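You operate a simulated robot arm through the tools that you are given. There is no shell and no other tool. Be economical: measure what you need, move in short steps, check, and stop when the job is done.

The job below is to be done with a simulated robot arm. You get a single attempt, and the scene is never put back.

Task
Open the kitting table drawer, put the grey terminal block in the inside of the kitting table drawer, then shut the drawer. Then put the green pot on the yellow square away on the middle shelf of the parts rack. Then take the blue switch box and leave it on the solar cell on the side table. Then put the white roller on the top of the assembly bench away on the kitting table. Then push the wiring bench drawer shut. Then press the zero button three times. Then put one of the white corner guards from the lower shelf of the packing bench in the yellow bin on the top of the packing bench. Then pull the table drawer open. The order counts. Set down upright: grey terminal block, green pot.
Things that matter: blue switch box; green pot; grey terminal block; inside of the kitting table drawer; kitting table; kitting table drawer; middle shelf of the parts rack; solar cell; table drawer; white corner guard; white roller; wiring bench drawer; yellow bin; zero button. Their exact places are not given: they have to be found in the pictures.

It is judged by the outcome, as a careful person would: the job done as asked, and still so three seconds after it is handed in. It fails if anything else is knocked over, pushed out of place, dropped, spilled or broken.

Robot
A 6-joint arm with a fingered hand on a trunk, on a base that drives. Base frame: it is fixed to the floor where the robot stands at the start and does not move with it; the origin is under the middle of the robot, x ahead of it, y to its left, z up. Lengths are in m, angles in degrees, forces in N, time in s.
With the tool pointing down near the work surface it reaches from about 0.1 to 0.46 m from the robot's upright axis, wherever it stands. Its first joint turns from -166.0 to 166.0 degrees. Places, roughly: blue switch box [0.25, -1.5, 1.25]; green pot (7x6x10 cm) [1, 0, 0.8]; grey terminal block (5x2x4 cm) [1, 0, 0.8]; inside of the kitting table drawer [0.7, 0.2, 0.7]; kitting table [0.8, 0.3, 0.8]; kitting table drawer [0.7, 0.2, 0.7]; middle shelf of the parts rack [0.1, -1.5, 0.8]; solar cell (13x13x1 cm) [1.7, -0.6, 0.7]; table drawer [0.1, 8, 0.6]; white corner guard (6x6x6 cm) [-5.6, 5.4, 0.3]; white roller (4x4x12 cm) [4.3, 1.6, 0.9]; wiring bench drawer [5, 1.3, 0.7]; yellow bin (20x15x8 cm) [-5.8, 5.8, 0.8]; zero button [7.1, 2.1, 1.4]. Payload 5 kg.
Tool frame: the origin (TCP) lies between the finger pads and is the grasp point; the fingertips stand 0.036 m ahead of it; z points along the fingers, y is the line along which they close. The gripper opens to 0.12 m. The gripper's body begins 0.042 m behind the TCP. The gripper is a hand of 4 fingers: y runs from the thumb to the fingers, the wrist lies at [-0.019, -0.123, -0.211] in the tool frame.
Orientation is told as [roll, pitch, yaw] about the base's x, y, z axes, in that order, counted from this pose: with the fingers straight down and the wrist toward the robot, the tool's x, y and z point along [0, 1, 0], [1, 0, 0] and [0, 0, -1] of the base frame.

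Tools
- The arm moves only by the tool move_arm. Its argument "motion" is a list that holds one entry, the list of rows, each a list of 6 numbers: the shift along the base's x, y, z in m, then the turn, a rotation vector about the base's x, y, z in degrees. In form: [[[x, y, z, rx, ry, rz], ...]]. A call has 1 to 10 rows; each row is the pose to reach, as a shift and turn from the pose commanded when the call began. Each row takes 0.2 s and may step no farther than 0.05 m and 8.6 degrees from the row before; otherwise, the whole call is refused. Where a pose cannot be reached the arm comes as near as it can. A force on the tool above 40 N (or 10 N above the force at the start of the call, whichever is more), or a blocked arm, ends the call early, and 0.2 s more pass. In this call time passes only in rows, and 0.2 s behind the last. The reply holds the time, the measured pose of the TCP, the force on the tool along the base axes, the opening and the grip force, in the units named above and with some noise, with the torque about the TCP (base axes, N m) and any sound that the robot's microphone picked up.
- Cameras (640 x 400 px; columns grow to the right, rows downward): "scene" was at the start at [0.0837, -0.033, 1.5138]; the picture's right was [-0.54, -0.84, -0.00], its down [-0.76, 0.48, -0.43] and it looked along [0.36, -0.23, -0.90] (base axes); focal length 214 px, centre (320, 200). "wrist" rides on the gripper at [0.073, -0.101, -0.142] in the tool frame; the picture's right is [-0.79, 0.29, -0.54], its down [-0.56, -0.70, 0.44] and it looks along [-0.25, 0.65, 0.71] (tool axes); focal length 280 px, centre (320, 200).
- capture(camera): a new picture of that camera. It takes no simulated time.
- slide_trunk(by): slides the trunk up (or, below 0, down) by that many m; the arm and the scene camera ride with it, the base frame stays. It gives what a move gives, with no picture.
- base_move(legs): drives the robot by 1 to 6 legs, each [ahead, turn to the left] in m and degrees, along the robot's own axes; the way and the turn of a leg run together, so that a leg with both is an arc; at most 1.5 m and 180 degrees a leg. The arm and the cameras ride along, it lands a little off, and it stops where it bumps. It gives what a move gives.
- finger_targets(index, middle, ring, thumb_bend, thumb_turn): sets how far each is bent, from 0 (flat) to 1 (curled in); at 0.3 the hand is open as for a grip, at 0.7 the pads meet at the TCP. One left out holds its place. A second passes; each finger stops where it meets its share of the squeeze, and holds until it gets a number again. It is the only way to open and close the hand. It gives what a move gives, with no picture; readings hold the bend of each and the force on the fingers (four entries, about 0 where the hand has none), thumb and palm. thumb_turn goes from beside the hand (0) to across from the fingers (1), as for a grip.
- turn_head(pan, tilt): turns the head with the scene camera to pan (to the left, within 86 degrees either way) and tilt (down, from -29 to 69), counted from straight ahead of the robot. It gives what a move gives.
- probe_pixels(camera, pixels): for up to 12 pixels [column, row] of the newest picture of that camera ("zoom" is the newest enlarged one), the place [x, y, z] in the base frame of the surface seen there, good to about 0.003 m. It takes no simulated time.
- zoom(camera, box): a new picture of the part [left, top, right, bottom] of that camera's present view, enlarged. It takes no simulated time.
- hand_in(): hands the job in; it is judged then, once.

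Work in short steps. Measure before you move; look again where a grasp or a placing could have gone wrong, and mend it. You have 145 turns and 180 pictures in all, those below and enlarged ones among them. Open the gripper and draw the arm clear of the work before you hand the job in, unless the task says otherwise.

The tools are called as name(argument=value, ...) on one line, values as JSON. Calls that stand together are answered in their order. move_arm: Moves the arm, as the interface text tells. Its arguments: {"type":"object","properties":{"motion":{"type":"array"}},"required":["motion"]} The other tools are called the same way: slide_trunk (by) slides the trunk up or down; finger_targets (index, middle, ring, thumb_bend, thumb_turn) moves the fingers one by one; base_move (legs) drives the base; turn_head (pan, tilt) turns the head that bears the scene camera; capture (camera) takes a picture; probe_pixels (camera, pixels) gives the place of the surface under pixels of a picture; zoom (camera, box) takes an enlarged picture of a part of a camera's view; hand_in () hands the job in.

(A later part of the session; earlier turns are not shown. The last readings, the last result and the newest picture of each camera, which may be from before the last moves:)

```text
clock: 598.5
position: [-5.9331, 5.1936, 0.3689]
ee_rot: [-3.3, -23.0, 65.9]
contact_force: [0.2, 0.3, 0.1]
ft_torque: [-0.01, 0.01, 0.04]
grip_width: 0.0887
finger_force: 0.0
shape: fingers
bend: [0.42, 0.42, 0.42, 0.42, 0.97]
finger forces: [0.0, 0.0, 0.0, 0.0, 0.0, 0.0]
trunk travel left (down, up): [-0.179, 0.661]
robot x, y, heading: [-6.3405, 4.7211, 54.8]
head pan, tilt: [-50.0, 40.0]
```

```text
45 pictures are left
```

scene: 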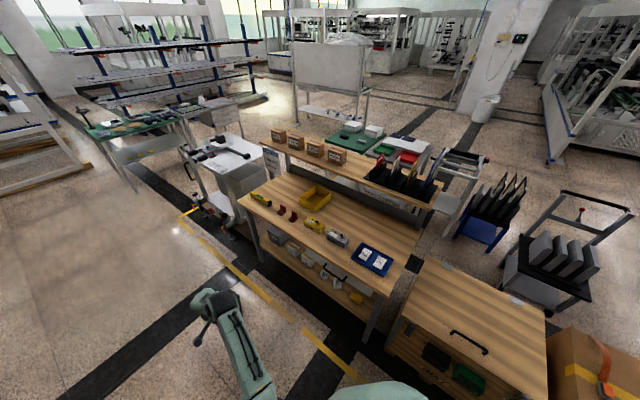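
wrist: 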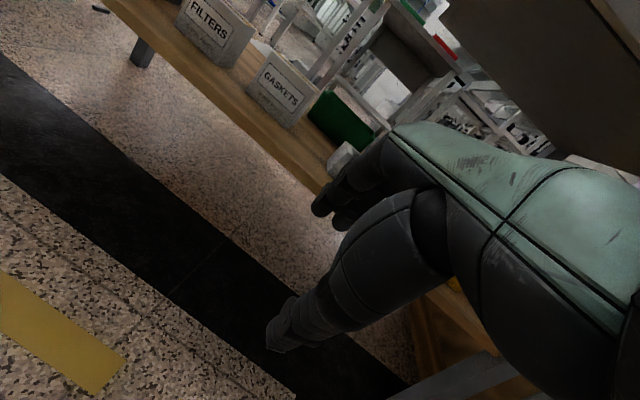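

Lined up: target is 0.39 m straight ahead. I raise 3 cm and drive in 0.33 m under the drawer, then look.

move_arm(motion=[[[0, 0, 0.035, 0, 0, 0]]])

base_move(legs=[[0.325, 0]])

capture(camera="wrist")

probe_pixels(camera="wrist", pixels=[[300, 200], [290, 225], [280, 250], [270, 215], [310, 230], [300, 250], [285, 200], [260, 240]])

```text
clock: 598.9
position: [-5.934, 5.194, 0.4037]
ee_rot: [-3.3, -22.9, 65.9]
contact_force: [0.7, 0.3, -0.3]
ft_torque: [-0.01, -0.01, 0.01]
grip_width: 0.0889
finger_force: 0.0
shape: fingers
bend: [0.42, 0.42, 0.42, 0.42, 0.97]
finger forces: [0.1, 0.0, 0.0, 0.1, 0.0, 0.0]
trunk travel left (down, up): [-0.179, 0.661]
robot x, y, heading: [-6.3433, 4.721, 54.9]
head pan, tilt: [-50.0, 40.0]
```

```text
clock: 601.1
position: [-5.7382, 5.4678, 0.4026]
ee_rot: [-3.3, -23.0, 65.8]
contact_force: [0.7, 0.6, -0.6]
ft_torque: [0.01, -0.03, 0.0]
grip_width: 0.0884
finger_force: 0.1
shape: fingers
bend: [0.42, 0.42, 0.42, 0.42, 0.97]
finger forces: [0.0, 0.0, 0.1, 0.1, 0.1, 0.0]
trunk travel left (down, up): [-0.179, 0.661]
robot x, y, heading: [-6.1463, 4.9998, 54.7]
head pan, tilt: [-50.0, 40.0]
```

```text
44 pictures are left
```

wrist: 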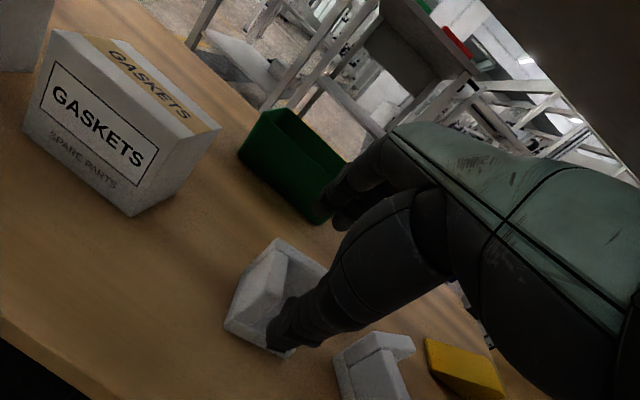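

```text
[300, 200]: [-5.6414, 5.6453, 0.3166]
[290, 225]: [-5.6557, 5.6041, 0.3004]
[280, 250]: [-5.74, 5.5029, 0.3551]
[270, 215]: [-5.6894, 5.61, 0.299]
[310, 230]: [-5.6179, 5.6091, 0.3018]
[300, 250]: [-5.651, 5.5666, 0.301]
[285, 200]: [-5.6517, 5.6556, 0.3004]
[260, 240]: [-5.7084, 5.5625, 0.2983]
```

The guard's back-left corner is at ≈(-5.742,5.506); its back wall's middle ≈(-5.715,5.495). I move over it, lower to z≈0.367, and close on the wall.

move_arm(motion=[[[0.023, 0.027, 0, 0, 0, 0], [0.023, 0.027, -0.02, 0, 0, 0], [0.023, 0.027, -0.035, 0, 0, 0]]])

finger_targets(index=0.8, middle=0.8, ring=0.8, thumb_bend=0.8)

capture(camera="wrist")

```text
clock: 601.9
position: [-5.7122, 5.4972, 0.376]
ee_rot: [-3.4, -23.8, 65.8]
contact_force: [-4.5, -4.9, 33.2]
ft_torque: [-1.59, 1.0, -0.05]
grip_width: 0.0897
finger_force: 17.3
shape: fingers
bend: [0.42, 0.42, 0.42, 0.42, 0.98]
finger forces: [0.0, 0.0, 0.0, 0.0, 34.3, 0.0]
trunk travel left (down, up): [-0.179, 0.661]
robot x, y, heading: [-6.1487, 5.0015, 54.7]
head pan, tilt: [-50.0, 40.0]
```

```text
clock: 602.9
position: [-5.7143, 5.4961, 0.3683]
ee_rot: [-3.4, -22.9, 65.8]
contact_force: [0.5, -0.7, 0.3]
ft_torque: [-0.06, 0.08, 0.05]
grip_width: 0.0162
finger_force: 20.9
shape: fingers
bend: [0.72, 0.73, 0.8, 0.69, 0.94]
finger forces: [13.2, 7.1, 0.0, 0.1, 20.6, 0.0]
trunk travel left (down, up): [-0.179, 0.661]
robot x, y, heading: [-6.1497, 4.9978, 54.5]
head pan, tilt: [-50.0, 40.0]
```

```text
43 pictures are left
```

wrist: 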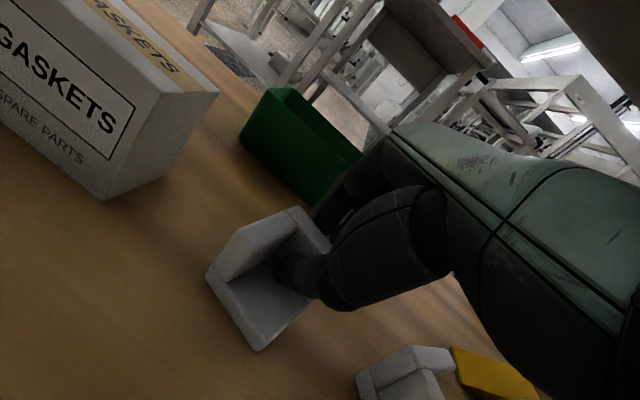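

Gripped (20 N on the back wall). I lift, back out, raise the trunk, shift left toward the bin, and look.

move_arm(motion=[[[0, 0, 0.02, 0, 0, 0], [0, 0, 0.035, 0, 0, 0]]])

base_move(legs=[[-0.4, 0]])

slide_trunk(by=0.4)

slide_trunk(by=0.2)

move_arm(motion=[[[-0.038, 0.026, 0, 0, 0, 0], [-0.076, 0.052, 0, 0, 0, 0], [-0.114, 0.079, 0, 0, 0, 0], [-0.152, 0.105, 0, 0, 0, 0], [-0.189, 0.131, 0, 0, 0, 0]]])

turn_head(pan=0, tilt=40)

capture(camera="scene")

capture(camera="wrist")

```text
clock: 603.5
position: [-5.7148, 5.4944, 0.403]
ee_rot: [-3.2, -22.9, 65.7]
contact_force: [0.3, 0.3, -0.8]
ft_torque: [0.05, -0.02, 0.01]
grip_width: 0.0163
finger_force: 20.0
shape: fingers
bend: [0.72, 0.74, 0.8, 0.69, 0.94]
finger forces: [13.4, 6.5, 0.0, 0.0, 20.1, 0.0]
trunk travel left (down, up): [-0.179, 0.661]
robot x, y, heading: [-6.1453, 5.0009, 54.7]
head pan, tilt: [-50.0, 40.0]
```

```text
clock: 606.0
position: [-5.9437, 5.1651, 0.4034]
ee_rot: [-3.3, -22.9, 65.3]
contact_force: [-0.8, -0.1, 0.2]
ft_torque: [0.03, 0.0, 0.02]
grip_width: 0.0162
finger_force: 20.4
shape: fingers
bend: [0.72, 0.74, 0.8, 0.69, 0.94]
finger forces: [13.5, 6.5, 0.1, 0.1, 20.0, 0.0]
trunk travel left (down, up): [-0.179, 0.661]
robot x, y, heading: [-6.3796, 4.6737, 54.3]
head pan, tilt: [-50.0, 40.0]
```

```text
clock: 609.9
position: [-5.9434, 5.1659, 0.803]
ee_rot: [-3.3, -23.0, 65.3]
contact_force: [-0.7, 0.5, -0.5]
ft_torque: [-0.07, -0.02, 0.01]
grip_width: 0.0162
finger_force: 19.5
shape: fingers
bend: [0.72, 0.74, 0.8, 0.69, 0.94]
finger forces: [13.4, 6.5, 0.1, 0.0, 20.0, 0.0]
trunk travel left (down, up): [-0.579, 0.261]
robot x, y, heading: [-6.378, 4.6741, 54.2]
head pan, tilt: [-50.0, 40.0]
```

```text
clock: 612.0
position: [-5.9417, 5.1655, 1.0037]
ee_rot: [-3.3, -23.0, 65.3]
contact_force: [1.0, 0.1, 0.0]
ft_torque: [0.01, 0.03, -0.05]
grip_width: 0.0158
finger_force: 20.1
shape: fingers
bend: [0.72, 0.74, 0.8, 0.69, 0.94]
finger forces: [13.4, 6.6, 0.0, 0.1, 20.0, 0.0]
trunk travel left (down, up): [-0.779, 0.061]
robot x, y, heading: [-6.3767, 4.6738, 54.0]
head pan, tilt: [-50.0, 40.0]
```

```text
clock: 613.2
position: [-6.1322, 5.2959, 1.0016]
ee_rot: [-3.4, -22.9, 65.2]
contact_force: [0.0, -0.6, 0.2]
ft_torque: [0.01, -0.01, 0.0]
grip_width: 0.0161
finger_force: 19.7
shape: fingers
bend: [0.72, 0.74, 0.8, 0.69, 0.94]
finger forces: [13.0, 6.5, 0.1, 0.1, 19.6, 0.1]
trunk travel left (down, up): [-0.779, 0.061]
robot x, y, heading: [-6.3814, 4.6759, 54.3]
head pan, tilt: [-50.0, 40.0]
```

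```text
clock: 614.4
position: [-6.1305, 5.2954, 1.0033]
ee_rot: [-3.3, -22.9, 65.4]
contact_force: [-0.1, 0.2, -0.1]
ft_torque: [0.0, -0.01, 0.01]
grip_width: 0.0163
finger_force: 19.3
shape: fingers
bend: [0.72, 0.74, 0.8, 0.69, 0.94]
finger forces: [13.1, 6.6, 0.0, 0.0, 19.6, 0.1]
trunk travel left (down, up): [-0.779, 0.061]
robot x, y, heading: [-6.3784, 4.6753, 54.2]
head pan, tilt: [0.0, 40.0]
```

```text
42 pictures are left
```

scene: 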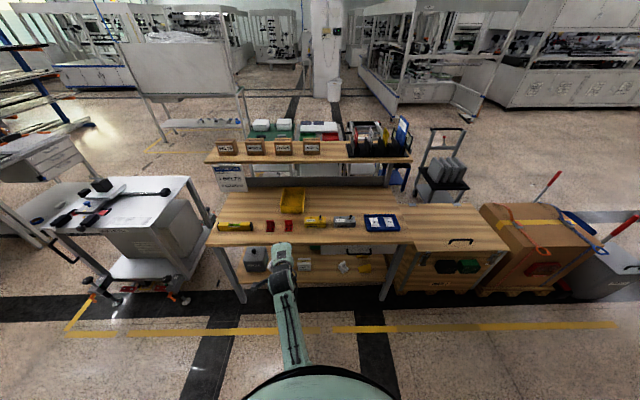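

```text
41 pictures are left
```

wrist: 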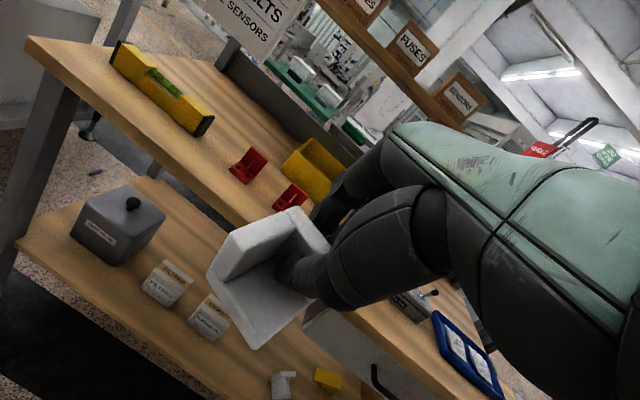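

Guard is held. Probe the bin rim and the upper shelf.

zoom(camera="scene", box=[240, 130, 400, 240])

probe_pixels(camera="scene", pixels=[[283, 190], [305, 190], [281, 211], [303, 213], [293, 200], [300, 163], [250, 163], [320, 182], [271, 226], [286, 227], [310, 221], [292, 212]])

```text
3.64 times, centred on (320, 185) of scene
```

zoom: 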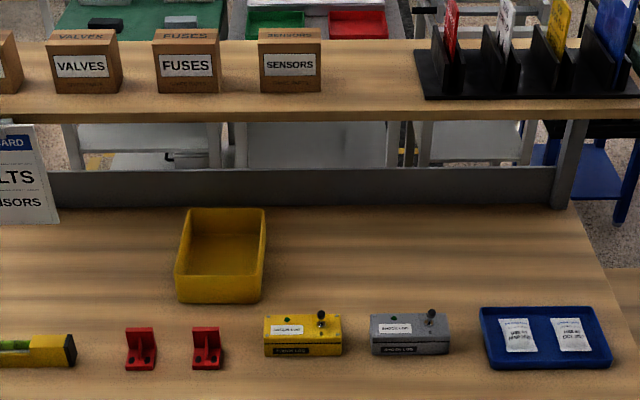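

```text
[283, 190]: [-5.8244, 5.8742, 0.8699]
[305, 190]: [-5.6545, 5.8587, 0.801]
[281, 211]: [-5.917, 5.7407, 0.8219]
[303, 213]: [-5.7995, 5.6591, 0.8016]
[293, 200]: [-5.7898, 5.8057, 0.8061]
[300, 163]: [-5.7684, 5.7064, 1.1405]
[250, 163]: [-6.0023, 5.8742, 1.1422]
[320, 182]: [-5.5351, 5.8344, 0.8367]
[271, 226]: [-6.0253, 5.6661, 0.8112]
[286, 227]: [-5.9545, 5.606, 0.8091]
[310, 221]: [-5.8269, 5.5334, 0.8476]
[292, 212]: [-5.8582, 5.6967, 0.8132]
```

Bin: t -8.14…-7.99, n 1.344–1.54, rim 0.87; upper shelf edge at n 1.403, z≥1.12. I drive in 0.5 m and bring the guard over the bin's front half.

base_move(legs=[[0.5, 0]])

move_arm(motion=[[[0.01, 0.014, -0.015, 0, 0, 0], [0.02, 0.028, -0.03, 0, 0, 0], [0.036, 0.05, -0.045, 0, 0, 0]]])

capture(camera="wrist")

zoom(camera="scene", box=[230, 150, 390, 250])

```text
clock: 617.4
position: [-5.8322, 5.7046, 1.0028]
ee_rot: [-3.4, -23.0, 65.0]
contact_force: [0.0, 0.7, -0.5]
ft_torque: [-0.01, 0.01, 0.0]
grip_width: 0.0164
finger_force: 19.4
shape: fingers
bend: [0.72, 0.74, 0.8, 0.69, 0.94]
finger forces: [13.0, 6.5, 0.0, 0.0, 19.7, 0.1]
trunk travel left (down, up): [-0.779, 0.061]
robot x, y, heading: [-6.0824, 5.0846, 54.0]
head pan, tilt: [0.0, 40.0]
```

```text
clock: 618.2
position: [-5.7967, 5.7543, 0.9552]
ee_rot: [-3.3, -22.8, 65.2]
contact_force: [0.0, 0.6, -1.3]
ft_torque: [0.01, -0.01, -0.01]
grip_width: 0.0161
finger_force: 19.7
shape: fingers
bend: [0.72, 0.74, 0.8, 0.69, 0.94]
finger forces: [12.9, 6.6, 0.0, 0.0, 19.6, 0.1]
trunk travel left (down, up): [-0.779, 0.061]
robot x, y, heading: [-6.0841, 5.0851, 53.8]
head pan, tilt: [0.0, 40.0]
```

```text
39 pictures are left
```

wrist: 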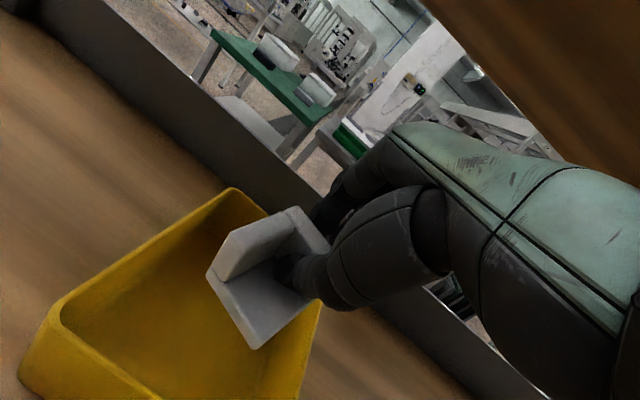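

```text
4.00 times, centred on (310, 200) of scene
```

zoom: 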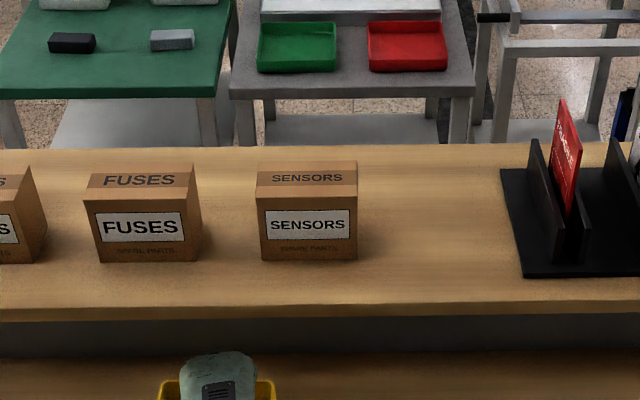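

Guard is over the bin. I centre 2 cm, lower to ~1 cm above its floor, release gently, rise and back out.

move_arm(motion=[[[-0.015, 0.01, -0.01, 0, 0, 0], [-0.015, 0.01, -0.035, 0, 0, 0], [-0.015, 0.01, -0.06, 0, 0, 0], [-0.015, 0.01, -0.072, 0, 0, 0]]])

finger_targets(index=0.6, middle=0.6, ring=0.6, thumb_bend=0.5)

move_arm(motion=[[[0, 0, 0.02, 0, 0, 0], [0, 0, 0.05, 0, 0, 0], [0, 0, 0.085, 0, 0, 0]]])

capture(camera="wrist")

base_move(legs=[[-0.5, 0]])

zoom(camera="scene", box=[240, 130, 400, 240])

```text
clock: 619.2
position: [-5.809, 5.765, 0.8833]
ee_rot: [-3.3, -23.0, 65.0]
contact_force: [-0.5, 0.5, -0.4]
ft_torque: [0.0, -0.02, 0.0]
grip_width: 0.0159
finger_force: 19.5
shape: fingers
bend: [0.72, 0.74, 0.8, 0.69, 0.94]
finger forces: [13.0, 6.6, 0.0, 0.0, 19.6, 0.0]
trunk travel left (down, up): [-0.779, 0.061]
robot x, y, heading: [-6.0815, 5.0832, 53.7]
head pan, tilt: [0.0, 40.0]
```

```text
clock: 620.2
position: [-5.8083, 5.7642, 0.8833]
ee_rot: [-3.3, -23.0, 65.0]
contact_force: [0.2, 0.2, -0.1]
ft_torque: [0.0, -0.03, -0.02]
grip_width: 0.0484
finger_force: 0.1
shape: fingers
bend: [0.6, 0.6, 0.6, 0.5, 0.98]
finger forces: [0.1, 0.0, 0.0, 0.0, 0.1, 0.1]
trunk travel left (down, up): [-0.779, 0.061]
robot x, y, heading: [-6.0814, 5.0832, 54.3]
head pan, tilt: [0.0, 40.0]
```

```text
clock: 621.0
position: [-5.8114, 5.7657, 0.9689]
ee_rot: [-3.3, -22.9, 65.0]
contact_force: [0.3, -2.0, -0.4]
ft_torque: [0.02, 0.02, -0.01]
grip_width: 0.0488
finger_force: 0.1
shape: fingers
bend: [0.6, 0.6, 0.6, 0.5, 0.98]
finger forces: [0.0, 0.1, 0.1, 0.1, 0.0, 0.0]
trunk travel left (down, up): [-0.779, 0.061]
robot x, y, heading: [-6.082, 5.0823, 53.8]
head pan, tilt: [0.0, 40.0]
```

```text
37 pictures are left
```

wrist: 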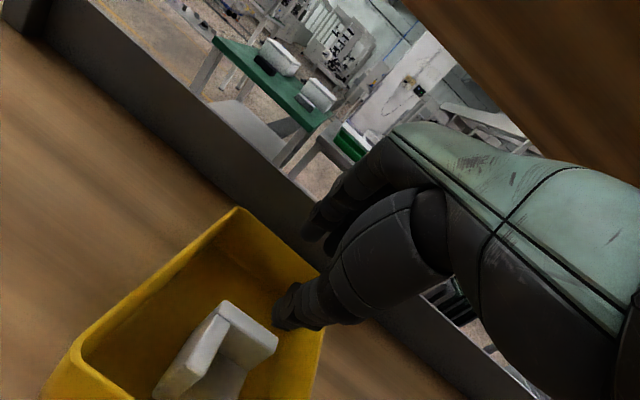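

```text
clock: 623.9
position: [-6.1047, 5.3676, 0.9695]
ee_rot: [-3.3, -22.9, 65.4]
contact_force: [-0.1, 0.2, -0.5]
ft_torque: [0.01, -0.02, -0.03]
grip_width: 0.0487
finger_force: 0.0
shape: fingers
bend: [0.6, 0.6, 0.6, 0.5, 0.98]
finger forces: [0.0, 0.1, 0.1, 0.1, 0.0, 0.0]
trunk travel left (down, up): [-0.779, 0.061]
robot x, y, heading: [-6.3732, 4.6766, 54.1]
head pan, tilt: [0.0, 40.0]
```

```text
3.64 times, centred on (320, 185) of scene
```

zoom: 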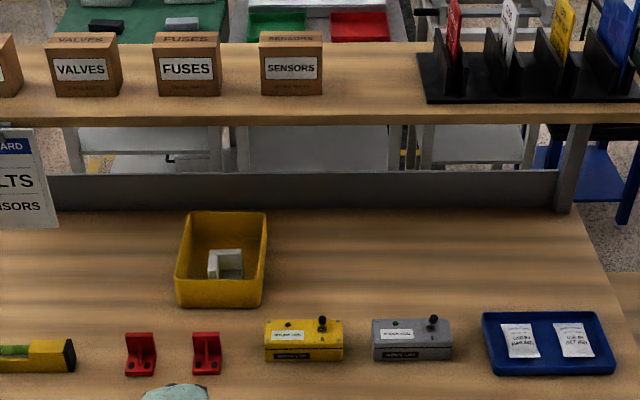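

The guard is in the bin. Last: the table drawer near (0.1,8). I turn the hand horizontal and drive out to a viewpoint.

move_arm(motion=[[[0, 0, 0.005, 0, 0, -5.5], [0, 0, 0.01, 0, 0, -11]]])

move_arm(motion=[[[0.0081, -0.0211, 0.032, 6.28, -4.54, 0], [0.0162, -0.0422, 0.064, 12.56, -9.08, 0], [0.0243, -0.0633, 0.096, 18.84, -13.62, 0], [0.0324, -0.0844, 0.128, 25.12, -18.16, 0], [0.0405, -0.1055, 0.16, 31.4, -22.7, 0], [0.0486, -0.1266, 0.192, 37.68, -27.24, 0], [0.0567, -0.1477, 0.224, 43.96, -31.78, 0], [0.0648, -0.1688, 0.25, 50.2, -36.3, 0]]])

base_move(legs=[[0, -88.8], [1.5, 0], [1.5, 0], [0.35, 0], [0, 90], [1.5, 0]])

base_move(legs=[[1.5, 0], [1.0, 0]])

turn_head(pan=0, tilt=25)

capture(camera="scene")

```text
clock: 624.5
position: [-6.1044, 5.3681, 0.9793]
ee_rot: [-3.5, -23.1, 54.4]
contact_force: [-0.6, 0.1, 0.1]
ft_torque: [-0.01, -0.03, -0.03]
grip_width: 0.0487
finger_force: 0.1
shape: fingers
bend: [0.6, 0.6, 0.6, 0.5, 0.98]
finger forces: [0.0, 0.0, 0.1, 0.1, 0.1, 0.0]
trunk travel left (down, up): [-0.779, 0.061]
robot x, y, heading: [-6.3744, 4.6821, 54.4]
head pan, tilt: [0.0, 40.0]
```

```text
clock: 626.3
position: [-6.0245, 5.1888, 1.22]
ee_rot: [50.3, -78.0, 0.8]
contact_force: [-2.6, 0.5, 1.4]
ft_torque: [-0.13, 0.01, -0.15]
grip_width: 0.0489
finger_force: 0.1
shape: fingers
bend: [0.6, 0.6, 0.6, 0.5, 0.98]
finger forces: [0.0, 0.0, 0.1, 0.0, 0.1, 0.0]
trunk travel left (down, up): [-0.779, 0.061]
robot x, y, heading: [-6.3738, 4.6842, 54.0]
head pan, tilt: [0.0, 40.0]
```

```text
clock: 657.5
position: [-2.432, 4.6393, 1.228]
ee_rot: [-5.9, -84.9, 61.6]
contact_force: [0.0, 0.8, 0.2]
ft_torque: [-0.02, -0.01, 0.02]
grip_width: 0.0489
finger_force: 0.0
shape: fingers
bend: [0.6, 0.6, 0.6, 0.5, 0.98]
finger forces: [0.1, 0.0, 0.1, 0.0, 0.1, 0.0]
trunk travel left (down, up): [-0.779, 0.061]
robot x, y, heading: [-2.717, 4.1003, 58.7]
head pan, tilt: [0.0, 40.0]
```

```text
clock: 669.8
position: [-1.0167, 6.7225, 1.2302]
ee_rot: [-5.9, -84.9, 58.9]
contact_force: [-0.3, 0.2, -0.9]
ft_torque: [0.0, -0.01, 0.03]
grip_width: 0.0489
finger_force: 0.0
shape: fingers
bend: [0.6, 0.6, 0.6, 0.5, 0.98]
finger forces: [0.1, 0.0, 0.0, 0.0, 0.1, 0.1]
trunk travel left (down, up): [-0.779, 0.061]
robot x, y, heading: [-1.3246, 6.1962, 56.6]
head pan, tilt: [0.0, 40.0]
```

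```text
clock: 670.6
position: [-1.0161, 6.7234, 1.2281]
ee_rot: [-6.0, -84.9, 58.9]
contact_force: [-0.3, -0.7, -0.2]
ft_torque: [-0.03, 0.0, 0.04]
grip_width: 0.0488
finger_force: 0.1
shape: fingers
bend: [0.6, 0.6, 0.6, 0.5, 0.98]
finger forces: [0.1, 0.0, 0.0, 0.1, 0.0, 0.1]
trunk travel left (down, up): [-0.779, 0.061]
robot x, y, heading: [-1.3265, 6.1953, 56.6]
head pan, tilt: [0.0, 25.0]
```

```text
35 pictures are left
```

scene: 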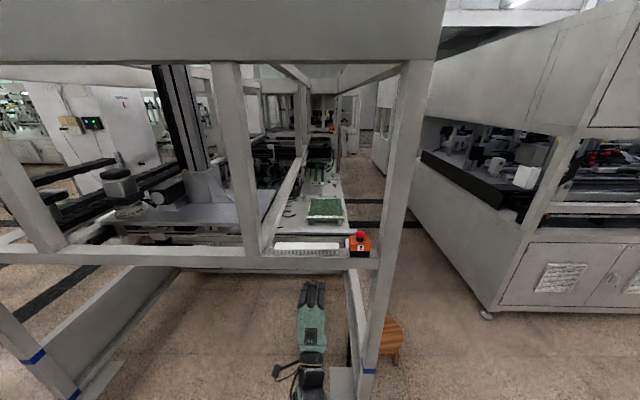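

The spot (0.1,8) projects near (339,207), behind the frame's front rail. Zoom and probe there.

zoom(camera="scene", box=[240, 160, 440, 290])

probe_pixels(camera="scene", pixels=[[325, 210], [340, 205], [305, 245], [300, 262], [358, 243], [345, 190], [322, 150], [372, 262], [260, 268], [390, 340], [425, 170], [485, 300]])

```text
3.08 times, centred on (340, 225) of scene
```

zoom: 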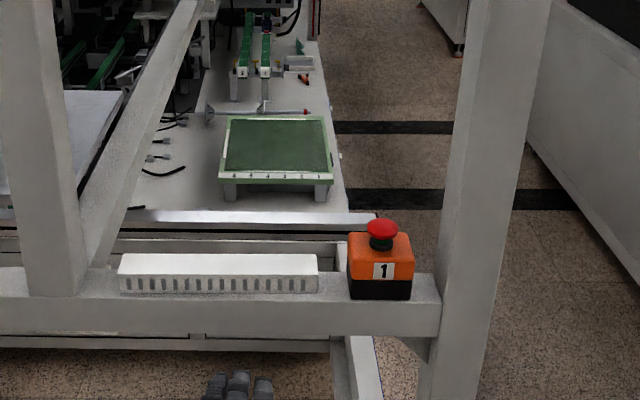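

```text
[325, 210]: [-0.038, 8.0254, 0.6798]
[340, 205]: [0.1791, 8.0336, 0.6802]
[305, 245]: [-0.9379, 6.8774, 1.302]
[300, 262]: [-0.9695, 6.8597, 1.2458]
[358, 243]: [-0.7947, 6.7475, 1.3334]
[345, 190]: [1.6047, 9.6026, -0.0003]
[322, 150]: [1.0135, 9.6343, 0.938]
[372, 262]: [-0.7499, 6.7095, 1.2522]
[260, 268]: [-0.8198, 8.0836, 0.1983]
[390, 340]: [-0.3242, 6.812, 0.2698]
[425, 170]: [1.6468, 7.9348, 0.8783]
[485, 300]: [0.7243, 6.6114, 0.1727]
```

The table with the green board has its right side along an aisle at t≈-4.43. I move over to look up that aisle.

base_move(legs=[[0, -91.5], [1.02, 0], [0, 90], [0.35, 0]])

turn_head(pan=22, tilt=35)

capture(camera="scene")

zoom(camera="scene", box=[220, 60, 420, 190])

```text
clock: 685.4
position: [0.0393, 6.4478, 1.2285]
ee_rot: [-5.9, -84.9, 58.2]
contact_force: [-0.7, 0.7, 1.1]
ft_torque: [-0.01, -0.02, 0.01]
grip_width: 0.0491
finger_force: 0.1
shape: fingers
bend: [0.6, 0.6, 0.6, 0.5, 0.98]
finger forces: [0.1, 0.1, 0.1, 0.0, 0.0, 0.1]
trunk travel left (down, up): [-0.779, 0.061]
robot x, y, heading: [-0.2793, 5.9231, 55.6]
head pan, tilt: [0.0, 25.0]
```

```text
clock: 686.2
position: [0.0381, 6.4481, 1.2281]
ee_rot: [-5.9, -84.9, 58.1]
contact_force: [0.3, 0.9, -0.5]
ft_torque: [-0.01, 0.02, 0.02]
grip_width: 0.0487
finger_force: 0.0
shape: fingers
bend: [0.6, 0.6, 0.6, 0.5, 0.98]
finger forces: [0.0, 0.0, 0.1, 0.1, 0.0, 0.0]
trunk travel left (down, up): [-0.779, 0.061]
robot x, y, heading: [-0.2737, 5.9232, 55.8]
head pan, tilt: [22.0, 35.0]
```

```text
33 pictures are left
```

scene: 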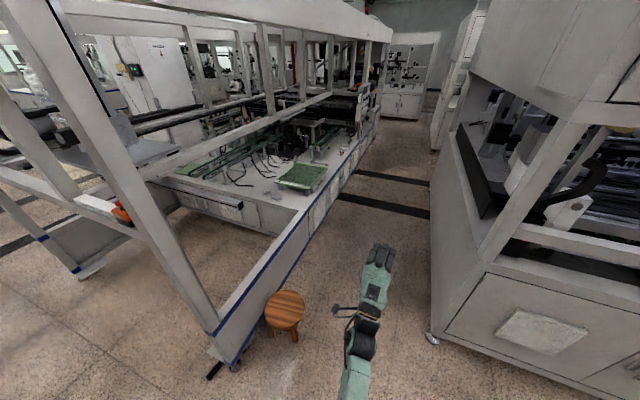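

```text
3.08 times, centred on (320, 125) of scene
```

zoom: 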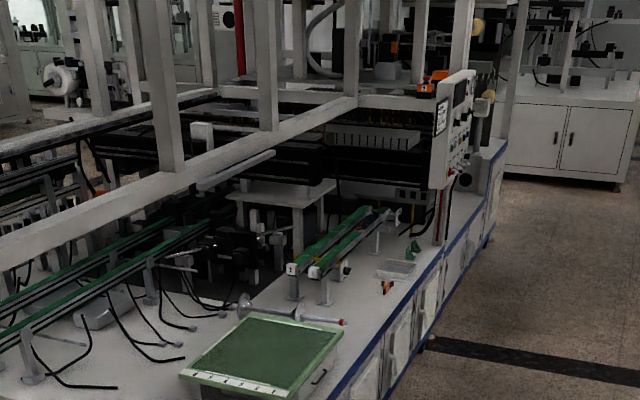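

Zoom on the table's side and near end, where drawer fronts show.

zoom(camera="scene", box=[230, 160, 350, 260])

probe_pixels(camera="scene", pixels=[[265, 215], [220, 205], [300, 215], [312, 212], [322, 200], [335, 190], [290, 240], [286, 300], [432, 335], [262, 280], [240, 205], [305, 225]])

```text
4.00 times, centred on (290, 210) of scene
```

zoom: 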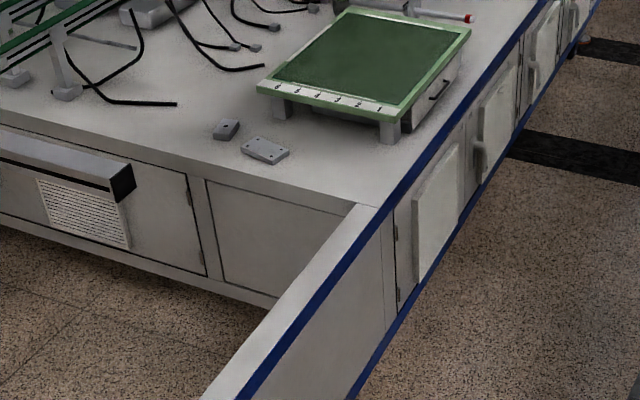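

```text
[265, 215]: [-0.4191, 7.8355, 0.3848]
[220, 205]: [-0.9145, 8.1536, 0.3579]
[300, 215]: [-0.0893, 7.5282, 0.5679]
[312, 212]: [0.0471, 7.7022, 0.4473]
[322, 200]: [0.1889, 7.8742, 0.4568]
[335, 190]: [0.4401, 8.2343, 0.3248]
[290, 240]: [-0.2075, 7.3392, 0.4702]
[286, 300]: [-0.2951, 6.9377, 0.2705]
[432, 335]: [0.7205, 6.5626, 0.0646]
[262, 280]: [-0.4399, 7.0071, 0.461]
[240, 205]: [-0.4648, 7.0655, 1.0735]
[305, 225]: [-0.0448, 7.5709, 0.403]
```

The green-topped little table at (300,178) has a small dark handle on its aisle side (zoom 438,90): that's the table drawer. I probe it, then drive up the aisle and face it.

probe_pixels(camera="zoom", pixels=[[430, 98], [447, 81], [438, 90], [412, 122], [455, 65], [405, 118], [466, 32], [425, 85], [440, 75], [390, 130], [420, 110], [450, 90]])

base_move(legs=[[1.5, 0], [0.4, 0], [0, 89.5]])

slide_trunk(by=-0.38)

turn_head(pan=0, tilt=45)

capture(camera="scene")

zoom(camera="scene", box=[220, 100, 420, 225])

capture(camera="wrist")

```text
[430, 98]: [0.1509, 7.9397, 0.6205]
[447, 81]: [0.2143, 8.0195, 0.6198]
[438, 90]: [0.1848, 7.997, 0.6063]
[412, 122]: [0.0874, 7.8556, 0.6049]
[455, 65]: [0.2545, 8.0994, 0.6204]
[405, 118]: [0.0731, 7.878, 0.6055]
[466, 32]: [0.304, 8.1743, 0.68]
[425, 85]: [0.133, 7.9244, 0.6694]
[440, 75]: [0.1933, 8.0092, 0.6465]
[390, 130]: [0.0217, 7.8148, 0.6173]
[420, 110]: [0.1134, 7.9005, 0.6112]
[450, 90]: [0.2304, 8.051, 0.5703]
```

```text
clock: 699.8
position: [0.2627, 7.8451, 1.2277]
ee_rot: [-5.8, -84.8, 149.4]
contact_force: [-0.6, -1.2, -0.4]
ft_torque: [0.04, 0.03, -0.01]
grip_width: 0.0491
finger_force: 0.1
shape: fingers
bend: [0.6, 0.6, 0.6, 0.5, 0.98]
finger forces: [0.1, 0.0, 0.0, 0.0, 0.0, 0.0]
trunk travel left (down, up): [-0.779, 0.061]
robot x, y, heading: [0.7947, 7.5419, 147.0]
head pan, tilt: [22.0, 35.0]
```

```text
clock: 703.4
position: [0.2632, 7.8445, 0.8495]
ee_rot: [-5.9, -85.0, 149.4]
contact_force: [-0.2, 0.2, 0.3]
ft_torque: [0.0, 0.0, -0.01]
grip_width: 0.0487
finger_force: 0.1
shape: fingers
bend: [0.6, 0.6, 0.6, 0.5, 0.98]
finger forces: [0.0, 0.0, 0.1, 0.0, 0.0, 0.1]
trunk travel left (down, up): [-0.399, 0.441]
robot x, y, heading: [0.7942, 7.5414, 146.9]
head pan, tilt: [22.0, 35.0]
```

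```text
clock: 704.3
position: [0.2624, 7.8453, 0.8492]
ee_rot: [-5.8, -84.8, 149.4]
contact_force: [0.4, -0.1, -0.4]
ft_torque: [0.03, 0.01, 0.02]
grip_width: 0.0491
finger_force: 0.1
shape: fingers
bend: [0.6, 0.6, 0.6, 0.5, 0.98]
finger forces: [0.1, 0.0, 0.1, 0.0, 0.0, 0.0]
trunk travel left (down, up): [-0.399, 0.441]
robot x, y, heading: [0.7954, 7.5426, 147.1]
head pan, tilt: [0.0, 45.0]
```

```text
30 pictures are left
```

scene: 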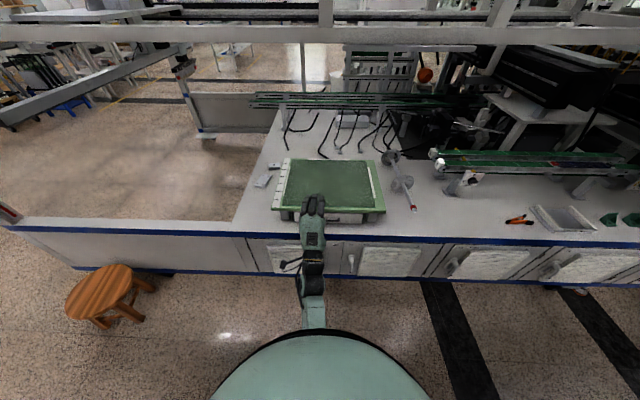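

```text
3.20 times, centred on (320, 162) of scene
```

zoom: 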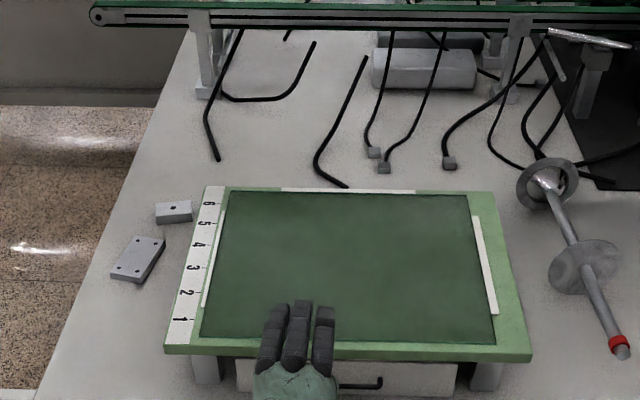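

```text
28 pictures are left
```

wrist: 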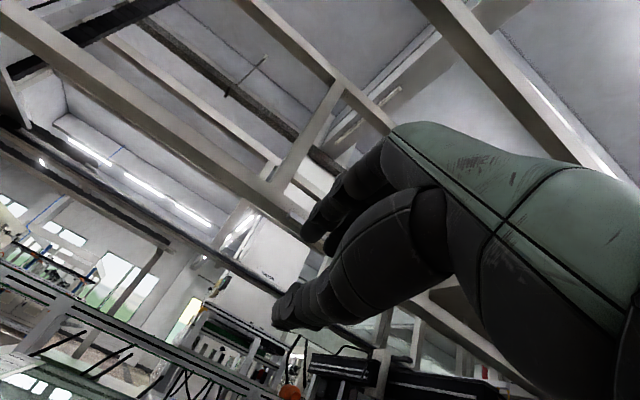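

The handle bar is at ≈(0.18,7.98,0.62) (t -4.395, n 6.66), only ~1.5 cm above the machine top, so I'll hook it from above with the fingers. I pitch the hand to ~-40°, open it, and lower it in front of the handle.

move_arm(motion=[[[0.0118, 0.0025, 0, -4.27, -6.17, 0], [0.0236, 0.005, 0, -8.54, -12.34, 0], [0.0354, 0.0075, 0, -12.81, -18.51, 0], [0.0472, 0.01, 0, -17.08, -24.68, 0], [0.059, 0.0125, 0, -21.35, -30.85, 0], [0.071, 0.015, 0, -25.6, -37.0, 0]]])

finger_targets(index=0.42, middle=0.42, ring=0.42, thumb_bend=0.15)

slide_trunk(by=-0.195)

capture(camera="wrist")

zoom(camera="scene", box=[240, 120, 400, 220])

probe_pixels(camera="wrist", pixels=[[200, 200], [220, 220], [240, 240], [260, 200], [180, 220], [230, 180], [280, 230], [160, 180]])

```text
clock: 705.9
position: [0.4343, 7.957, 0.8746]
ee_rot: [-10.6, -46.1, 118.9]
contact_force: [0.4, -0.3, 0.1]
ft_torque: [0.0, 0.01, 0.02]
grip_width: 0.0491
finger_force: 0.0
shape: fingers
bend: [0.6, 0.6, 0.6, 0.5, 0.97]
finger forces: [0.0, 0.0, 0.0, 0.0, 0.0, 0.1]
out of reach, approached as far as the arm can: row 2, 3
trunk travel left (down, up): [-0.399, 0.441]
robot x, y, heading: [0.7911, 7.539, 146.9]
head pan, tilt: [0.0, 45.0]
stopped in row 6: the arm was blocked; the commanded pose is now the measured one
```

```text
clock: 706.9
position: [0.4354, 7.9576, 0.8755]
ee_rot: [-10.7, -45.9, 118.9]
contact_force: [-0.2, -0.4, -1.3]
ft_torque: [-0.01, 0.0, 0.0]
grip_width: 0.1197
finger_force: 0.1
shape: fingers
bend: [0.42, 0.42, 0.42, 0.15, 0.97]
finger forces: [0.0, 0.1, 0.0, 0.1, 0.0, 0.0]
trunk travel left (down, up): [-0.399, 0.441]
robot x, y, heading: [0.7939, 7.5396, 147.3]
head pan, tilt: [0.0, 45.0]
```

```text
clock: 709.0
position: [0.4346, 7.9577, 0.6803]
ee_rot: [-10.7, -45.9, 118.9]
contact_force: [-0.1, -1.1, 0.3]
ft_torque: [0.03, 0.01, 0.03]
grip_width: 0.1198
finger_force: 0.0
shape: fingers
bend: [0.42, 0.42, 0.42, 0.15, 0.97]
finger forces: [0.0, 0.1, 0.0, 0.1, 0.0, 0.0]
trunk travel left (down, up): [-0.204, 0.636]
robot x, y, heading: [0.7932, 7.5437, 147.1]
head pan, tilt: [0.0, 45.0]
```

```text
27 pictures are left
```

wrist: 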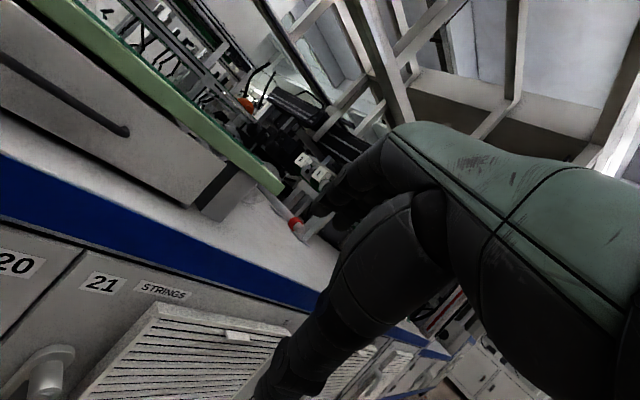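

```text
4.00 times, centred on (320, 170) of scene
```

zoom: 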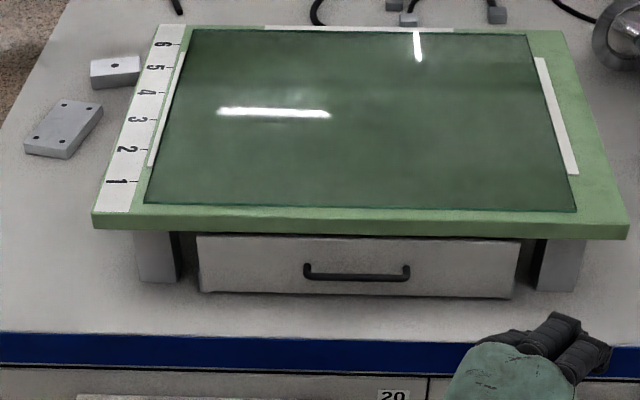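

```text
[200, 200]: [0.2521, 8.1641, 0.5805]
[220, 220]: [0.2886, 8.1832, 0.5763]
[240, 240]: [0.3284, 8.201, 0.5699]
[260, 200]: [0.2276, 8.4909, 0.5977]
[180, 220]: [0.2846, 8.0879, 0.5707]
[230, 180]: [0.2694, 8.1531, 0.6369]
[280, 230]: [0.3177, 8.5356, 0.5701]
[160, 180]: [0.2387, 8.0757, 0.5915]
```

The arm drifted right while avoiding its own limits; the drawer and its U-handle are plainly seen (zoom 303–410,275). I bring the hand back in front of the handle at a better distance and recheck.

move_arm(motion=[[[-0.0385, -0.0142, 0.005, 0, 0, 8.5], [-0.077, -0.0285, 0.01, 0, 0, 17], [-0.1155, -0.0427, 0.015, 0, 0, 25.5], [-0.154, -0.057, 0.02, 0, 0, 34]]])

zoom(camera="scene", box=[240, 120, 400, 220])

probe_pixels(camera="zoom", pixels=[[330, 277], [357, 279], [385, 278], [357, 265], [260, 260], [450, 265], [357, 222], [357, 250], [407, 272], [306, 272], [357, 320], [230, 285]])

capture(camera="wrist")

```text
clock: 710.0
position: [0.28, 7.9005, 0.6971]
ee_rot: [-10.8, -45.9, 153.1]
contact_force: [-0.5, 0.4, -0.2]
ft_torque: [-0.01, 0.05, 0.0]
grip_width: 0.1199
finger_force: 0.1
shape: fingers
bend: [0.42, 0.42, 0.42, 0.15, 0.98]
finger forces: [0.1, 0.0, 0.0, 0.0, 0.0, 0.0]
trunk travel left (down, up): [-0.204, 0.636]
robot x, y, heading: [0.7903, 7.5365, 147.0]
head pan, tilt: [0.0, 45.0]
```

```text
4.00 times, centred on (320, 170) of scene
```

zoom: 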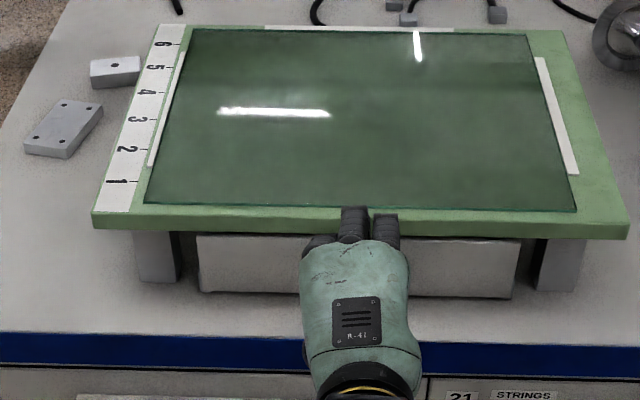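

```text
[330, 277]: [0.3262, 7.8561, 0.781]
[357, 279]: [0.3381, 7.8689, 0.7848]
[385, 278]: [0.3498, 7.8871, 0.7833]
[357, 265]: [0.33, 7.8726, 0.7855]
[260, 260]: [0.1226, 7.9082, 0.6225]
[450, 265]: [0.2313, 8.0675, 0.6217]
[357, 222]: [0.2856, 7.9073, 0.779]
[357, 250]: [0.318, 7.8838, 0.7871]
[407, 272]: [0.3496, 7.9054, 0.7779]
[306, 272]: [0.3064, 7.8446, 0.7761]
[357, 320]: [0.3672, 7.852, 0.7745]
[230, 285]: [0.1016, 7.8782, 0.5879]
```

```text
24 pictures are left
5 turns are left
```

wrist: 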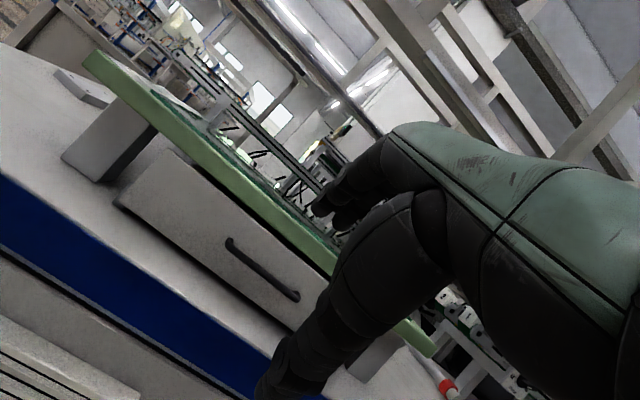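

Table top is actually z≈0.57, so there is room under the handle (z 0.62); panel face at t≈-4.408. I probe the bar, then set the hand horizontal again at handle height for a proper pinch.

probe_pixels(camera="wrist", pixels=[[262, 272], [240, 255], [285, 290], [231, 243], [294, 296], [262, 262], [250, 290], [280, 265]])

move_arm(motion=[[[0, 0, -0.015, 4.1, 5.92, 0], [0, 0, -0.03, 8.2, 11.84, 0], [0, 0, -0.045, 12.3, 17.76, 0], [0, 0, -0.06, 16.4, 23.68, 0], [0, 0, -0.075, 20.5, 29.6, 0]]])

finger_targets(index=0.57, middle=0.57, ring=0.57, thumb_bend=0.5)

capture(camera="wrist")

zoom(camera="scene", box=[240, 120, 400, 220])

```text
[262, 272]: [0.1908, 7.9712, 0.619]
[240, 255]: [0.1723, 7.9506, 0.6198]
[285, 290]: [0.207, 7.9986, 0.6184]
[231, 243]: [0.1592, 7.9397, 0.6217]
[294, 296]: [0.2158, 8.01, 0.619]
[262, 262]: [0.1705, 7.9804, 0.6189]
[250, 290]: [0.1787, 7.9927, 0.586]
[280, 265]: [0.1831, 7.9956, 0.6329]
```

```text
clock: 711.2
position: [0.2825, 7.9008, 0.6234]
ee_rot: [-39.0, -80.5, 179.5]
contact_force: [-0.1, -0.2, 0.3]
ft_torque: [-0.01, -0.03, -0.03]
grip_width: 0.1202
finger_force: 0.1
shape: fingers
bend: [0.42, 0.42, 0.42, 0.15, 0.98]
finger forces: [0.0, 0.1, 0.0, 0.0, 0.0, 0.0]
out of reach, approached as far as the arm can: row 4
trunk travel left (down, up): [-0.204, 0.636]
robot x, y, heading: [0.7963, 7.5423, 146.8]
head pan, tilt: [0.0, 45.0]
```

```text
clock: 712.2
position: [0.2829, 7.9004, 0.6245]
ee_rot: [-39.1, -80.6, 179.7]
contact_force: [-0.4, 0.0, -0.4]
ft_torque: [-0.01, 0.02, 0.0]
grip_width: 0.0559
finger_force: 0.0
shape: fingers
bend: [0.56, 0.56, 0.56, 0.5, 0.98]
finger forces: [0.0, 0.1, 0.1, 0.0, 0.0, 0.1]
trunk travel left (down, up): [-0.204, 0.636]
robot x, y, heading: [0.7938, 7.5417, 147.0]
head pan, tilt: [0.0, 45.0]
```

```text
23 pictures are left
```

wrist: 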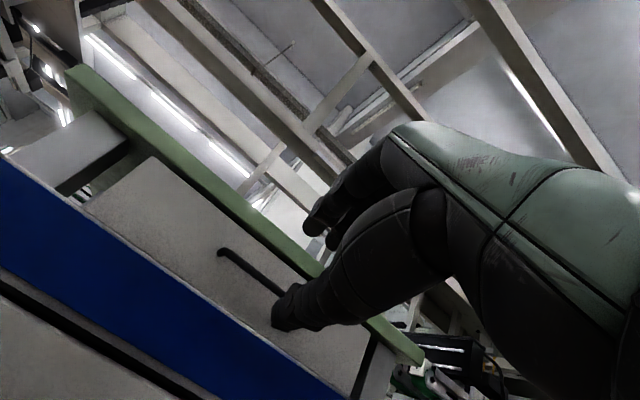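

```text
4.00 times, centred on (320, 170) of scene
4 turns are left
```

zoom: 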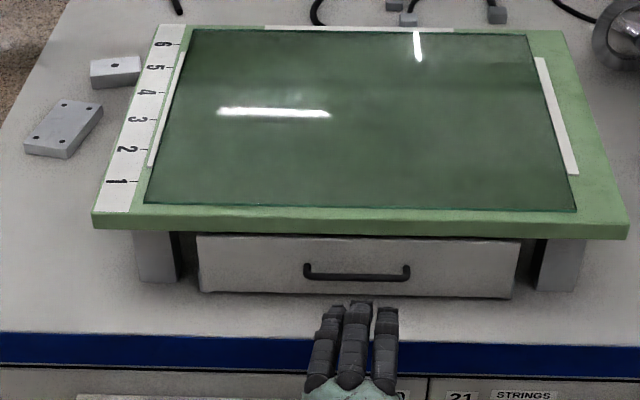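

Bar at t≈-4.388, z 0.619, panel at -4.408. I advance 9.6 cm with the bar between fingers and thumb, close, and pull back 11 cm.

move_arm(motion=[[[-0.0247, 0.0171, -0.004, 0, 0, 0], [-0.0493, 0.0342, -0.004, 0, 0, 0], [-0.0657, 0.0456, -0.004, 0, 0, 0], [-0.074, 0.0513, -0.004, 0, 0, 0], [-0.0789, 0.0547, -0.004, 0, 0, 0]]])

finger_targets(index=0.85, middle=0.85, ring=0.85, thumb_bend=0.85)

move_arm(motion=[[[0.0123, -0.0086, 0, 0, 0, 0], [0.0329, -0.0228, 0, 0, 0, 0], [0.0534, -0.037, 0, 0, 0, 0], [0.074, -0.0513, 0, 0, 0, 0], [0.0904, -0.0627, 0, 0, 0, 0]]])

zoom(camera="scene", box=[240, 120, 400, 220])

capture(camera="wrist")

```text
clock: 712.8
position: [0.2413, 7.9292, 0.6241]
ee_rot: [-41.0, -81.5, -178.1]
contact_force: [16.2, -13.4, 4.3]
ft_torque: [-0.66, -0.86, 0.0]
grip_width: 0.0581
finger_force: 10.8
shape: fingers
bend: [0.56, 0.56, 0.56, 0.49, 0.98]
finger forces: [0.0, 0.0, 0.0, 0.0, 21.4, 0.0]
trunk travel left (down, up): [-0.204, 0.636]
robot x, y, heading: [0.7946, 7.5384, 147.2]
head pan, tilt: [0.0, 45.0]
stopped in row 3: the force on the tool passed its limit (the readings are from after the stop); the commanded pose is now the measured one
```

```text
clock: 713.3
position: [0.2412, 7.9287, 0.6188]
ee_rot: [-38.4, -80.9, 179.1]
contact_force: [-0.3, -0.3, 0.1]
ft_torque: [0.02, 0.03, 0.04]
grip_width: 0.0054
finger_force: 0.0
shape: fingers
bend: [0.84, 0.85, 0.85, 0.75, 0.98]
finger forces: [0.0, 0.0, 0.0, 0.1, 0.0, 0.1]
trunk travel left (down, up): [-0.204, 0.636]
robot x, y, heading: [0.7966, 7.5369, 147.1]
head pan, tilt: [0.0, 45.0]
stopped: the force on the tool passed its limit (the readings are from after the stop); the commanded pose is now the measured one
```

```text
clock: 714.5
position: [0.3302, 7.867, 0.6174]
ee_rot: [-38.4, -80.9, 179.0]
contact_force: [-0.3, 0.1, -0.4]
ft_torque: [-0.01, 0.02, 0.03]
grip_width: 0.0044
finger_force: 0.0
shape: fingers
bend: [0.85, 0.85, 0.85, 0.75, 0.98]
finger forces: [0.0, 0.0, 0.1, 0.1, 0.0, 0.1]
trunk travel left (down, up): [-0.204, 0.636]
robot x, y, heading: [0.7933, 7.5397, 147.1]
head pan, tilt: [0.0, 45.0]
```

```text
4.00 times, centred on (320, 170) of scene
```

zoom: 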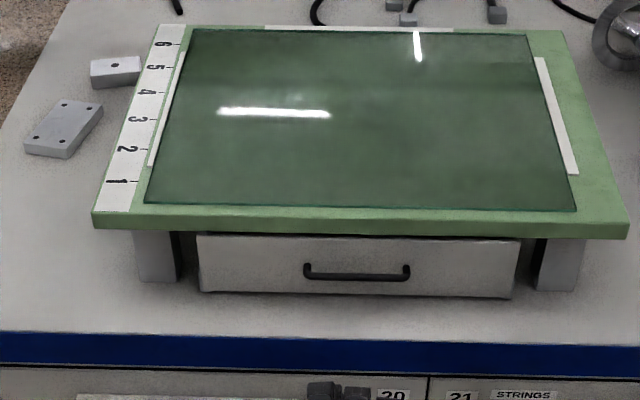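

```text
20 pictures are left
3 turns are left
```

wrist: 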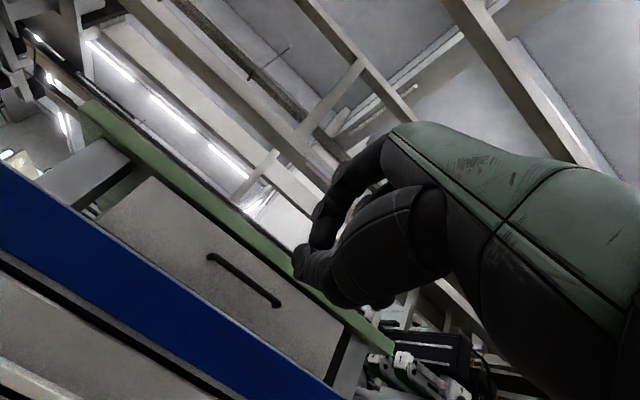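

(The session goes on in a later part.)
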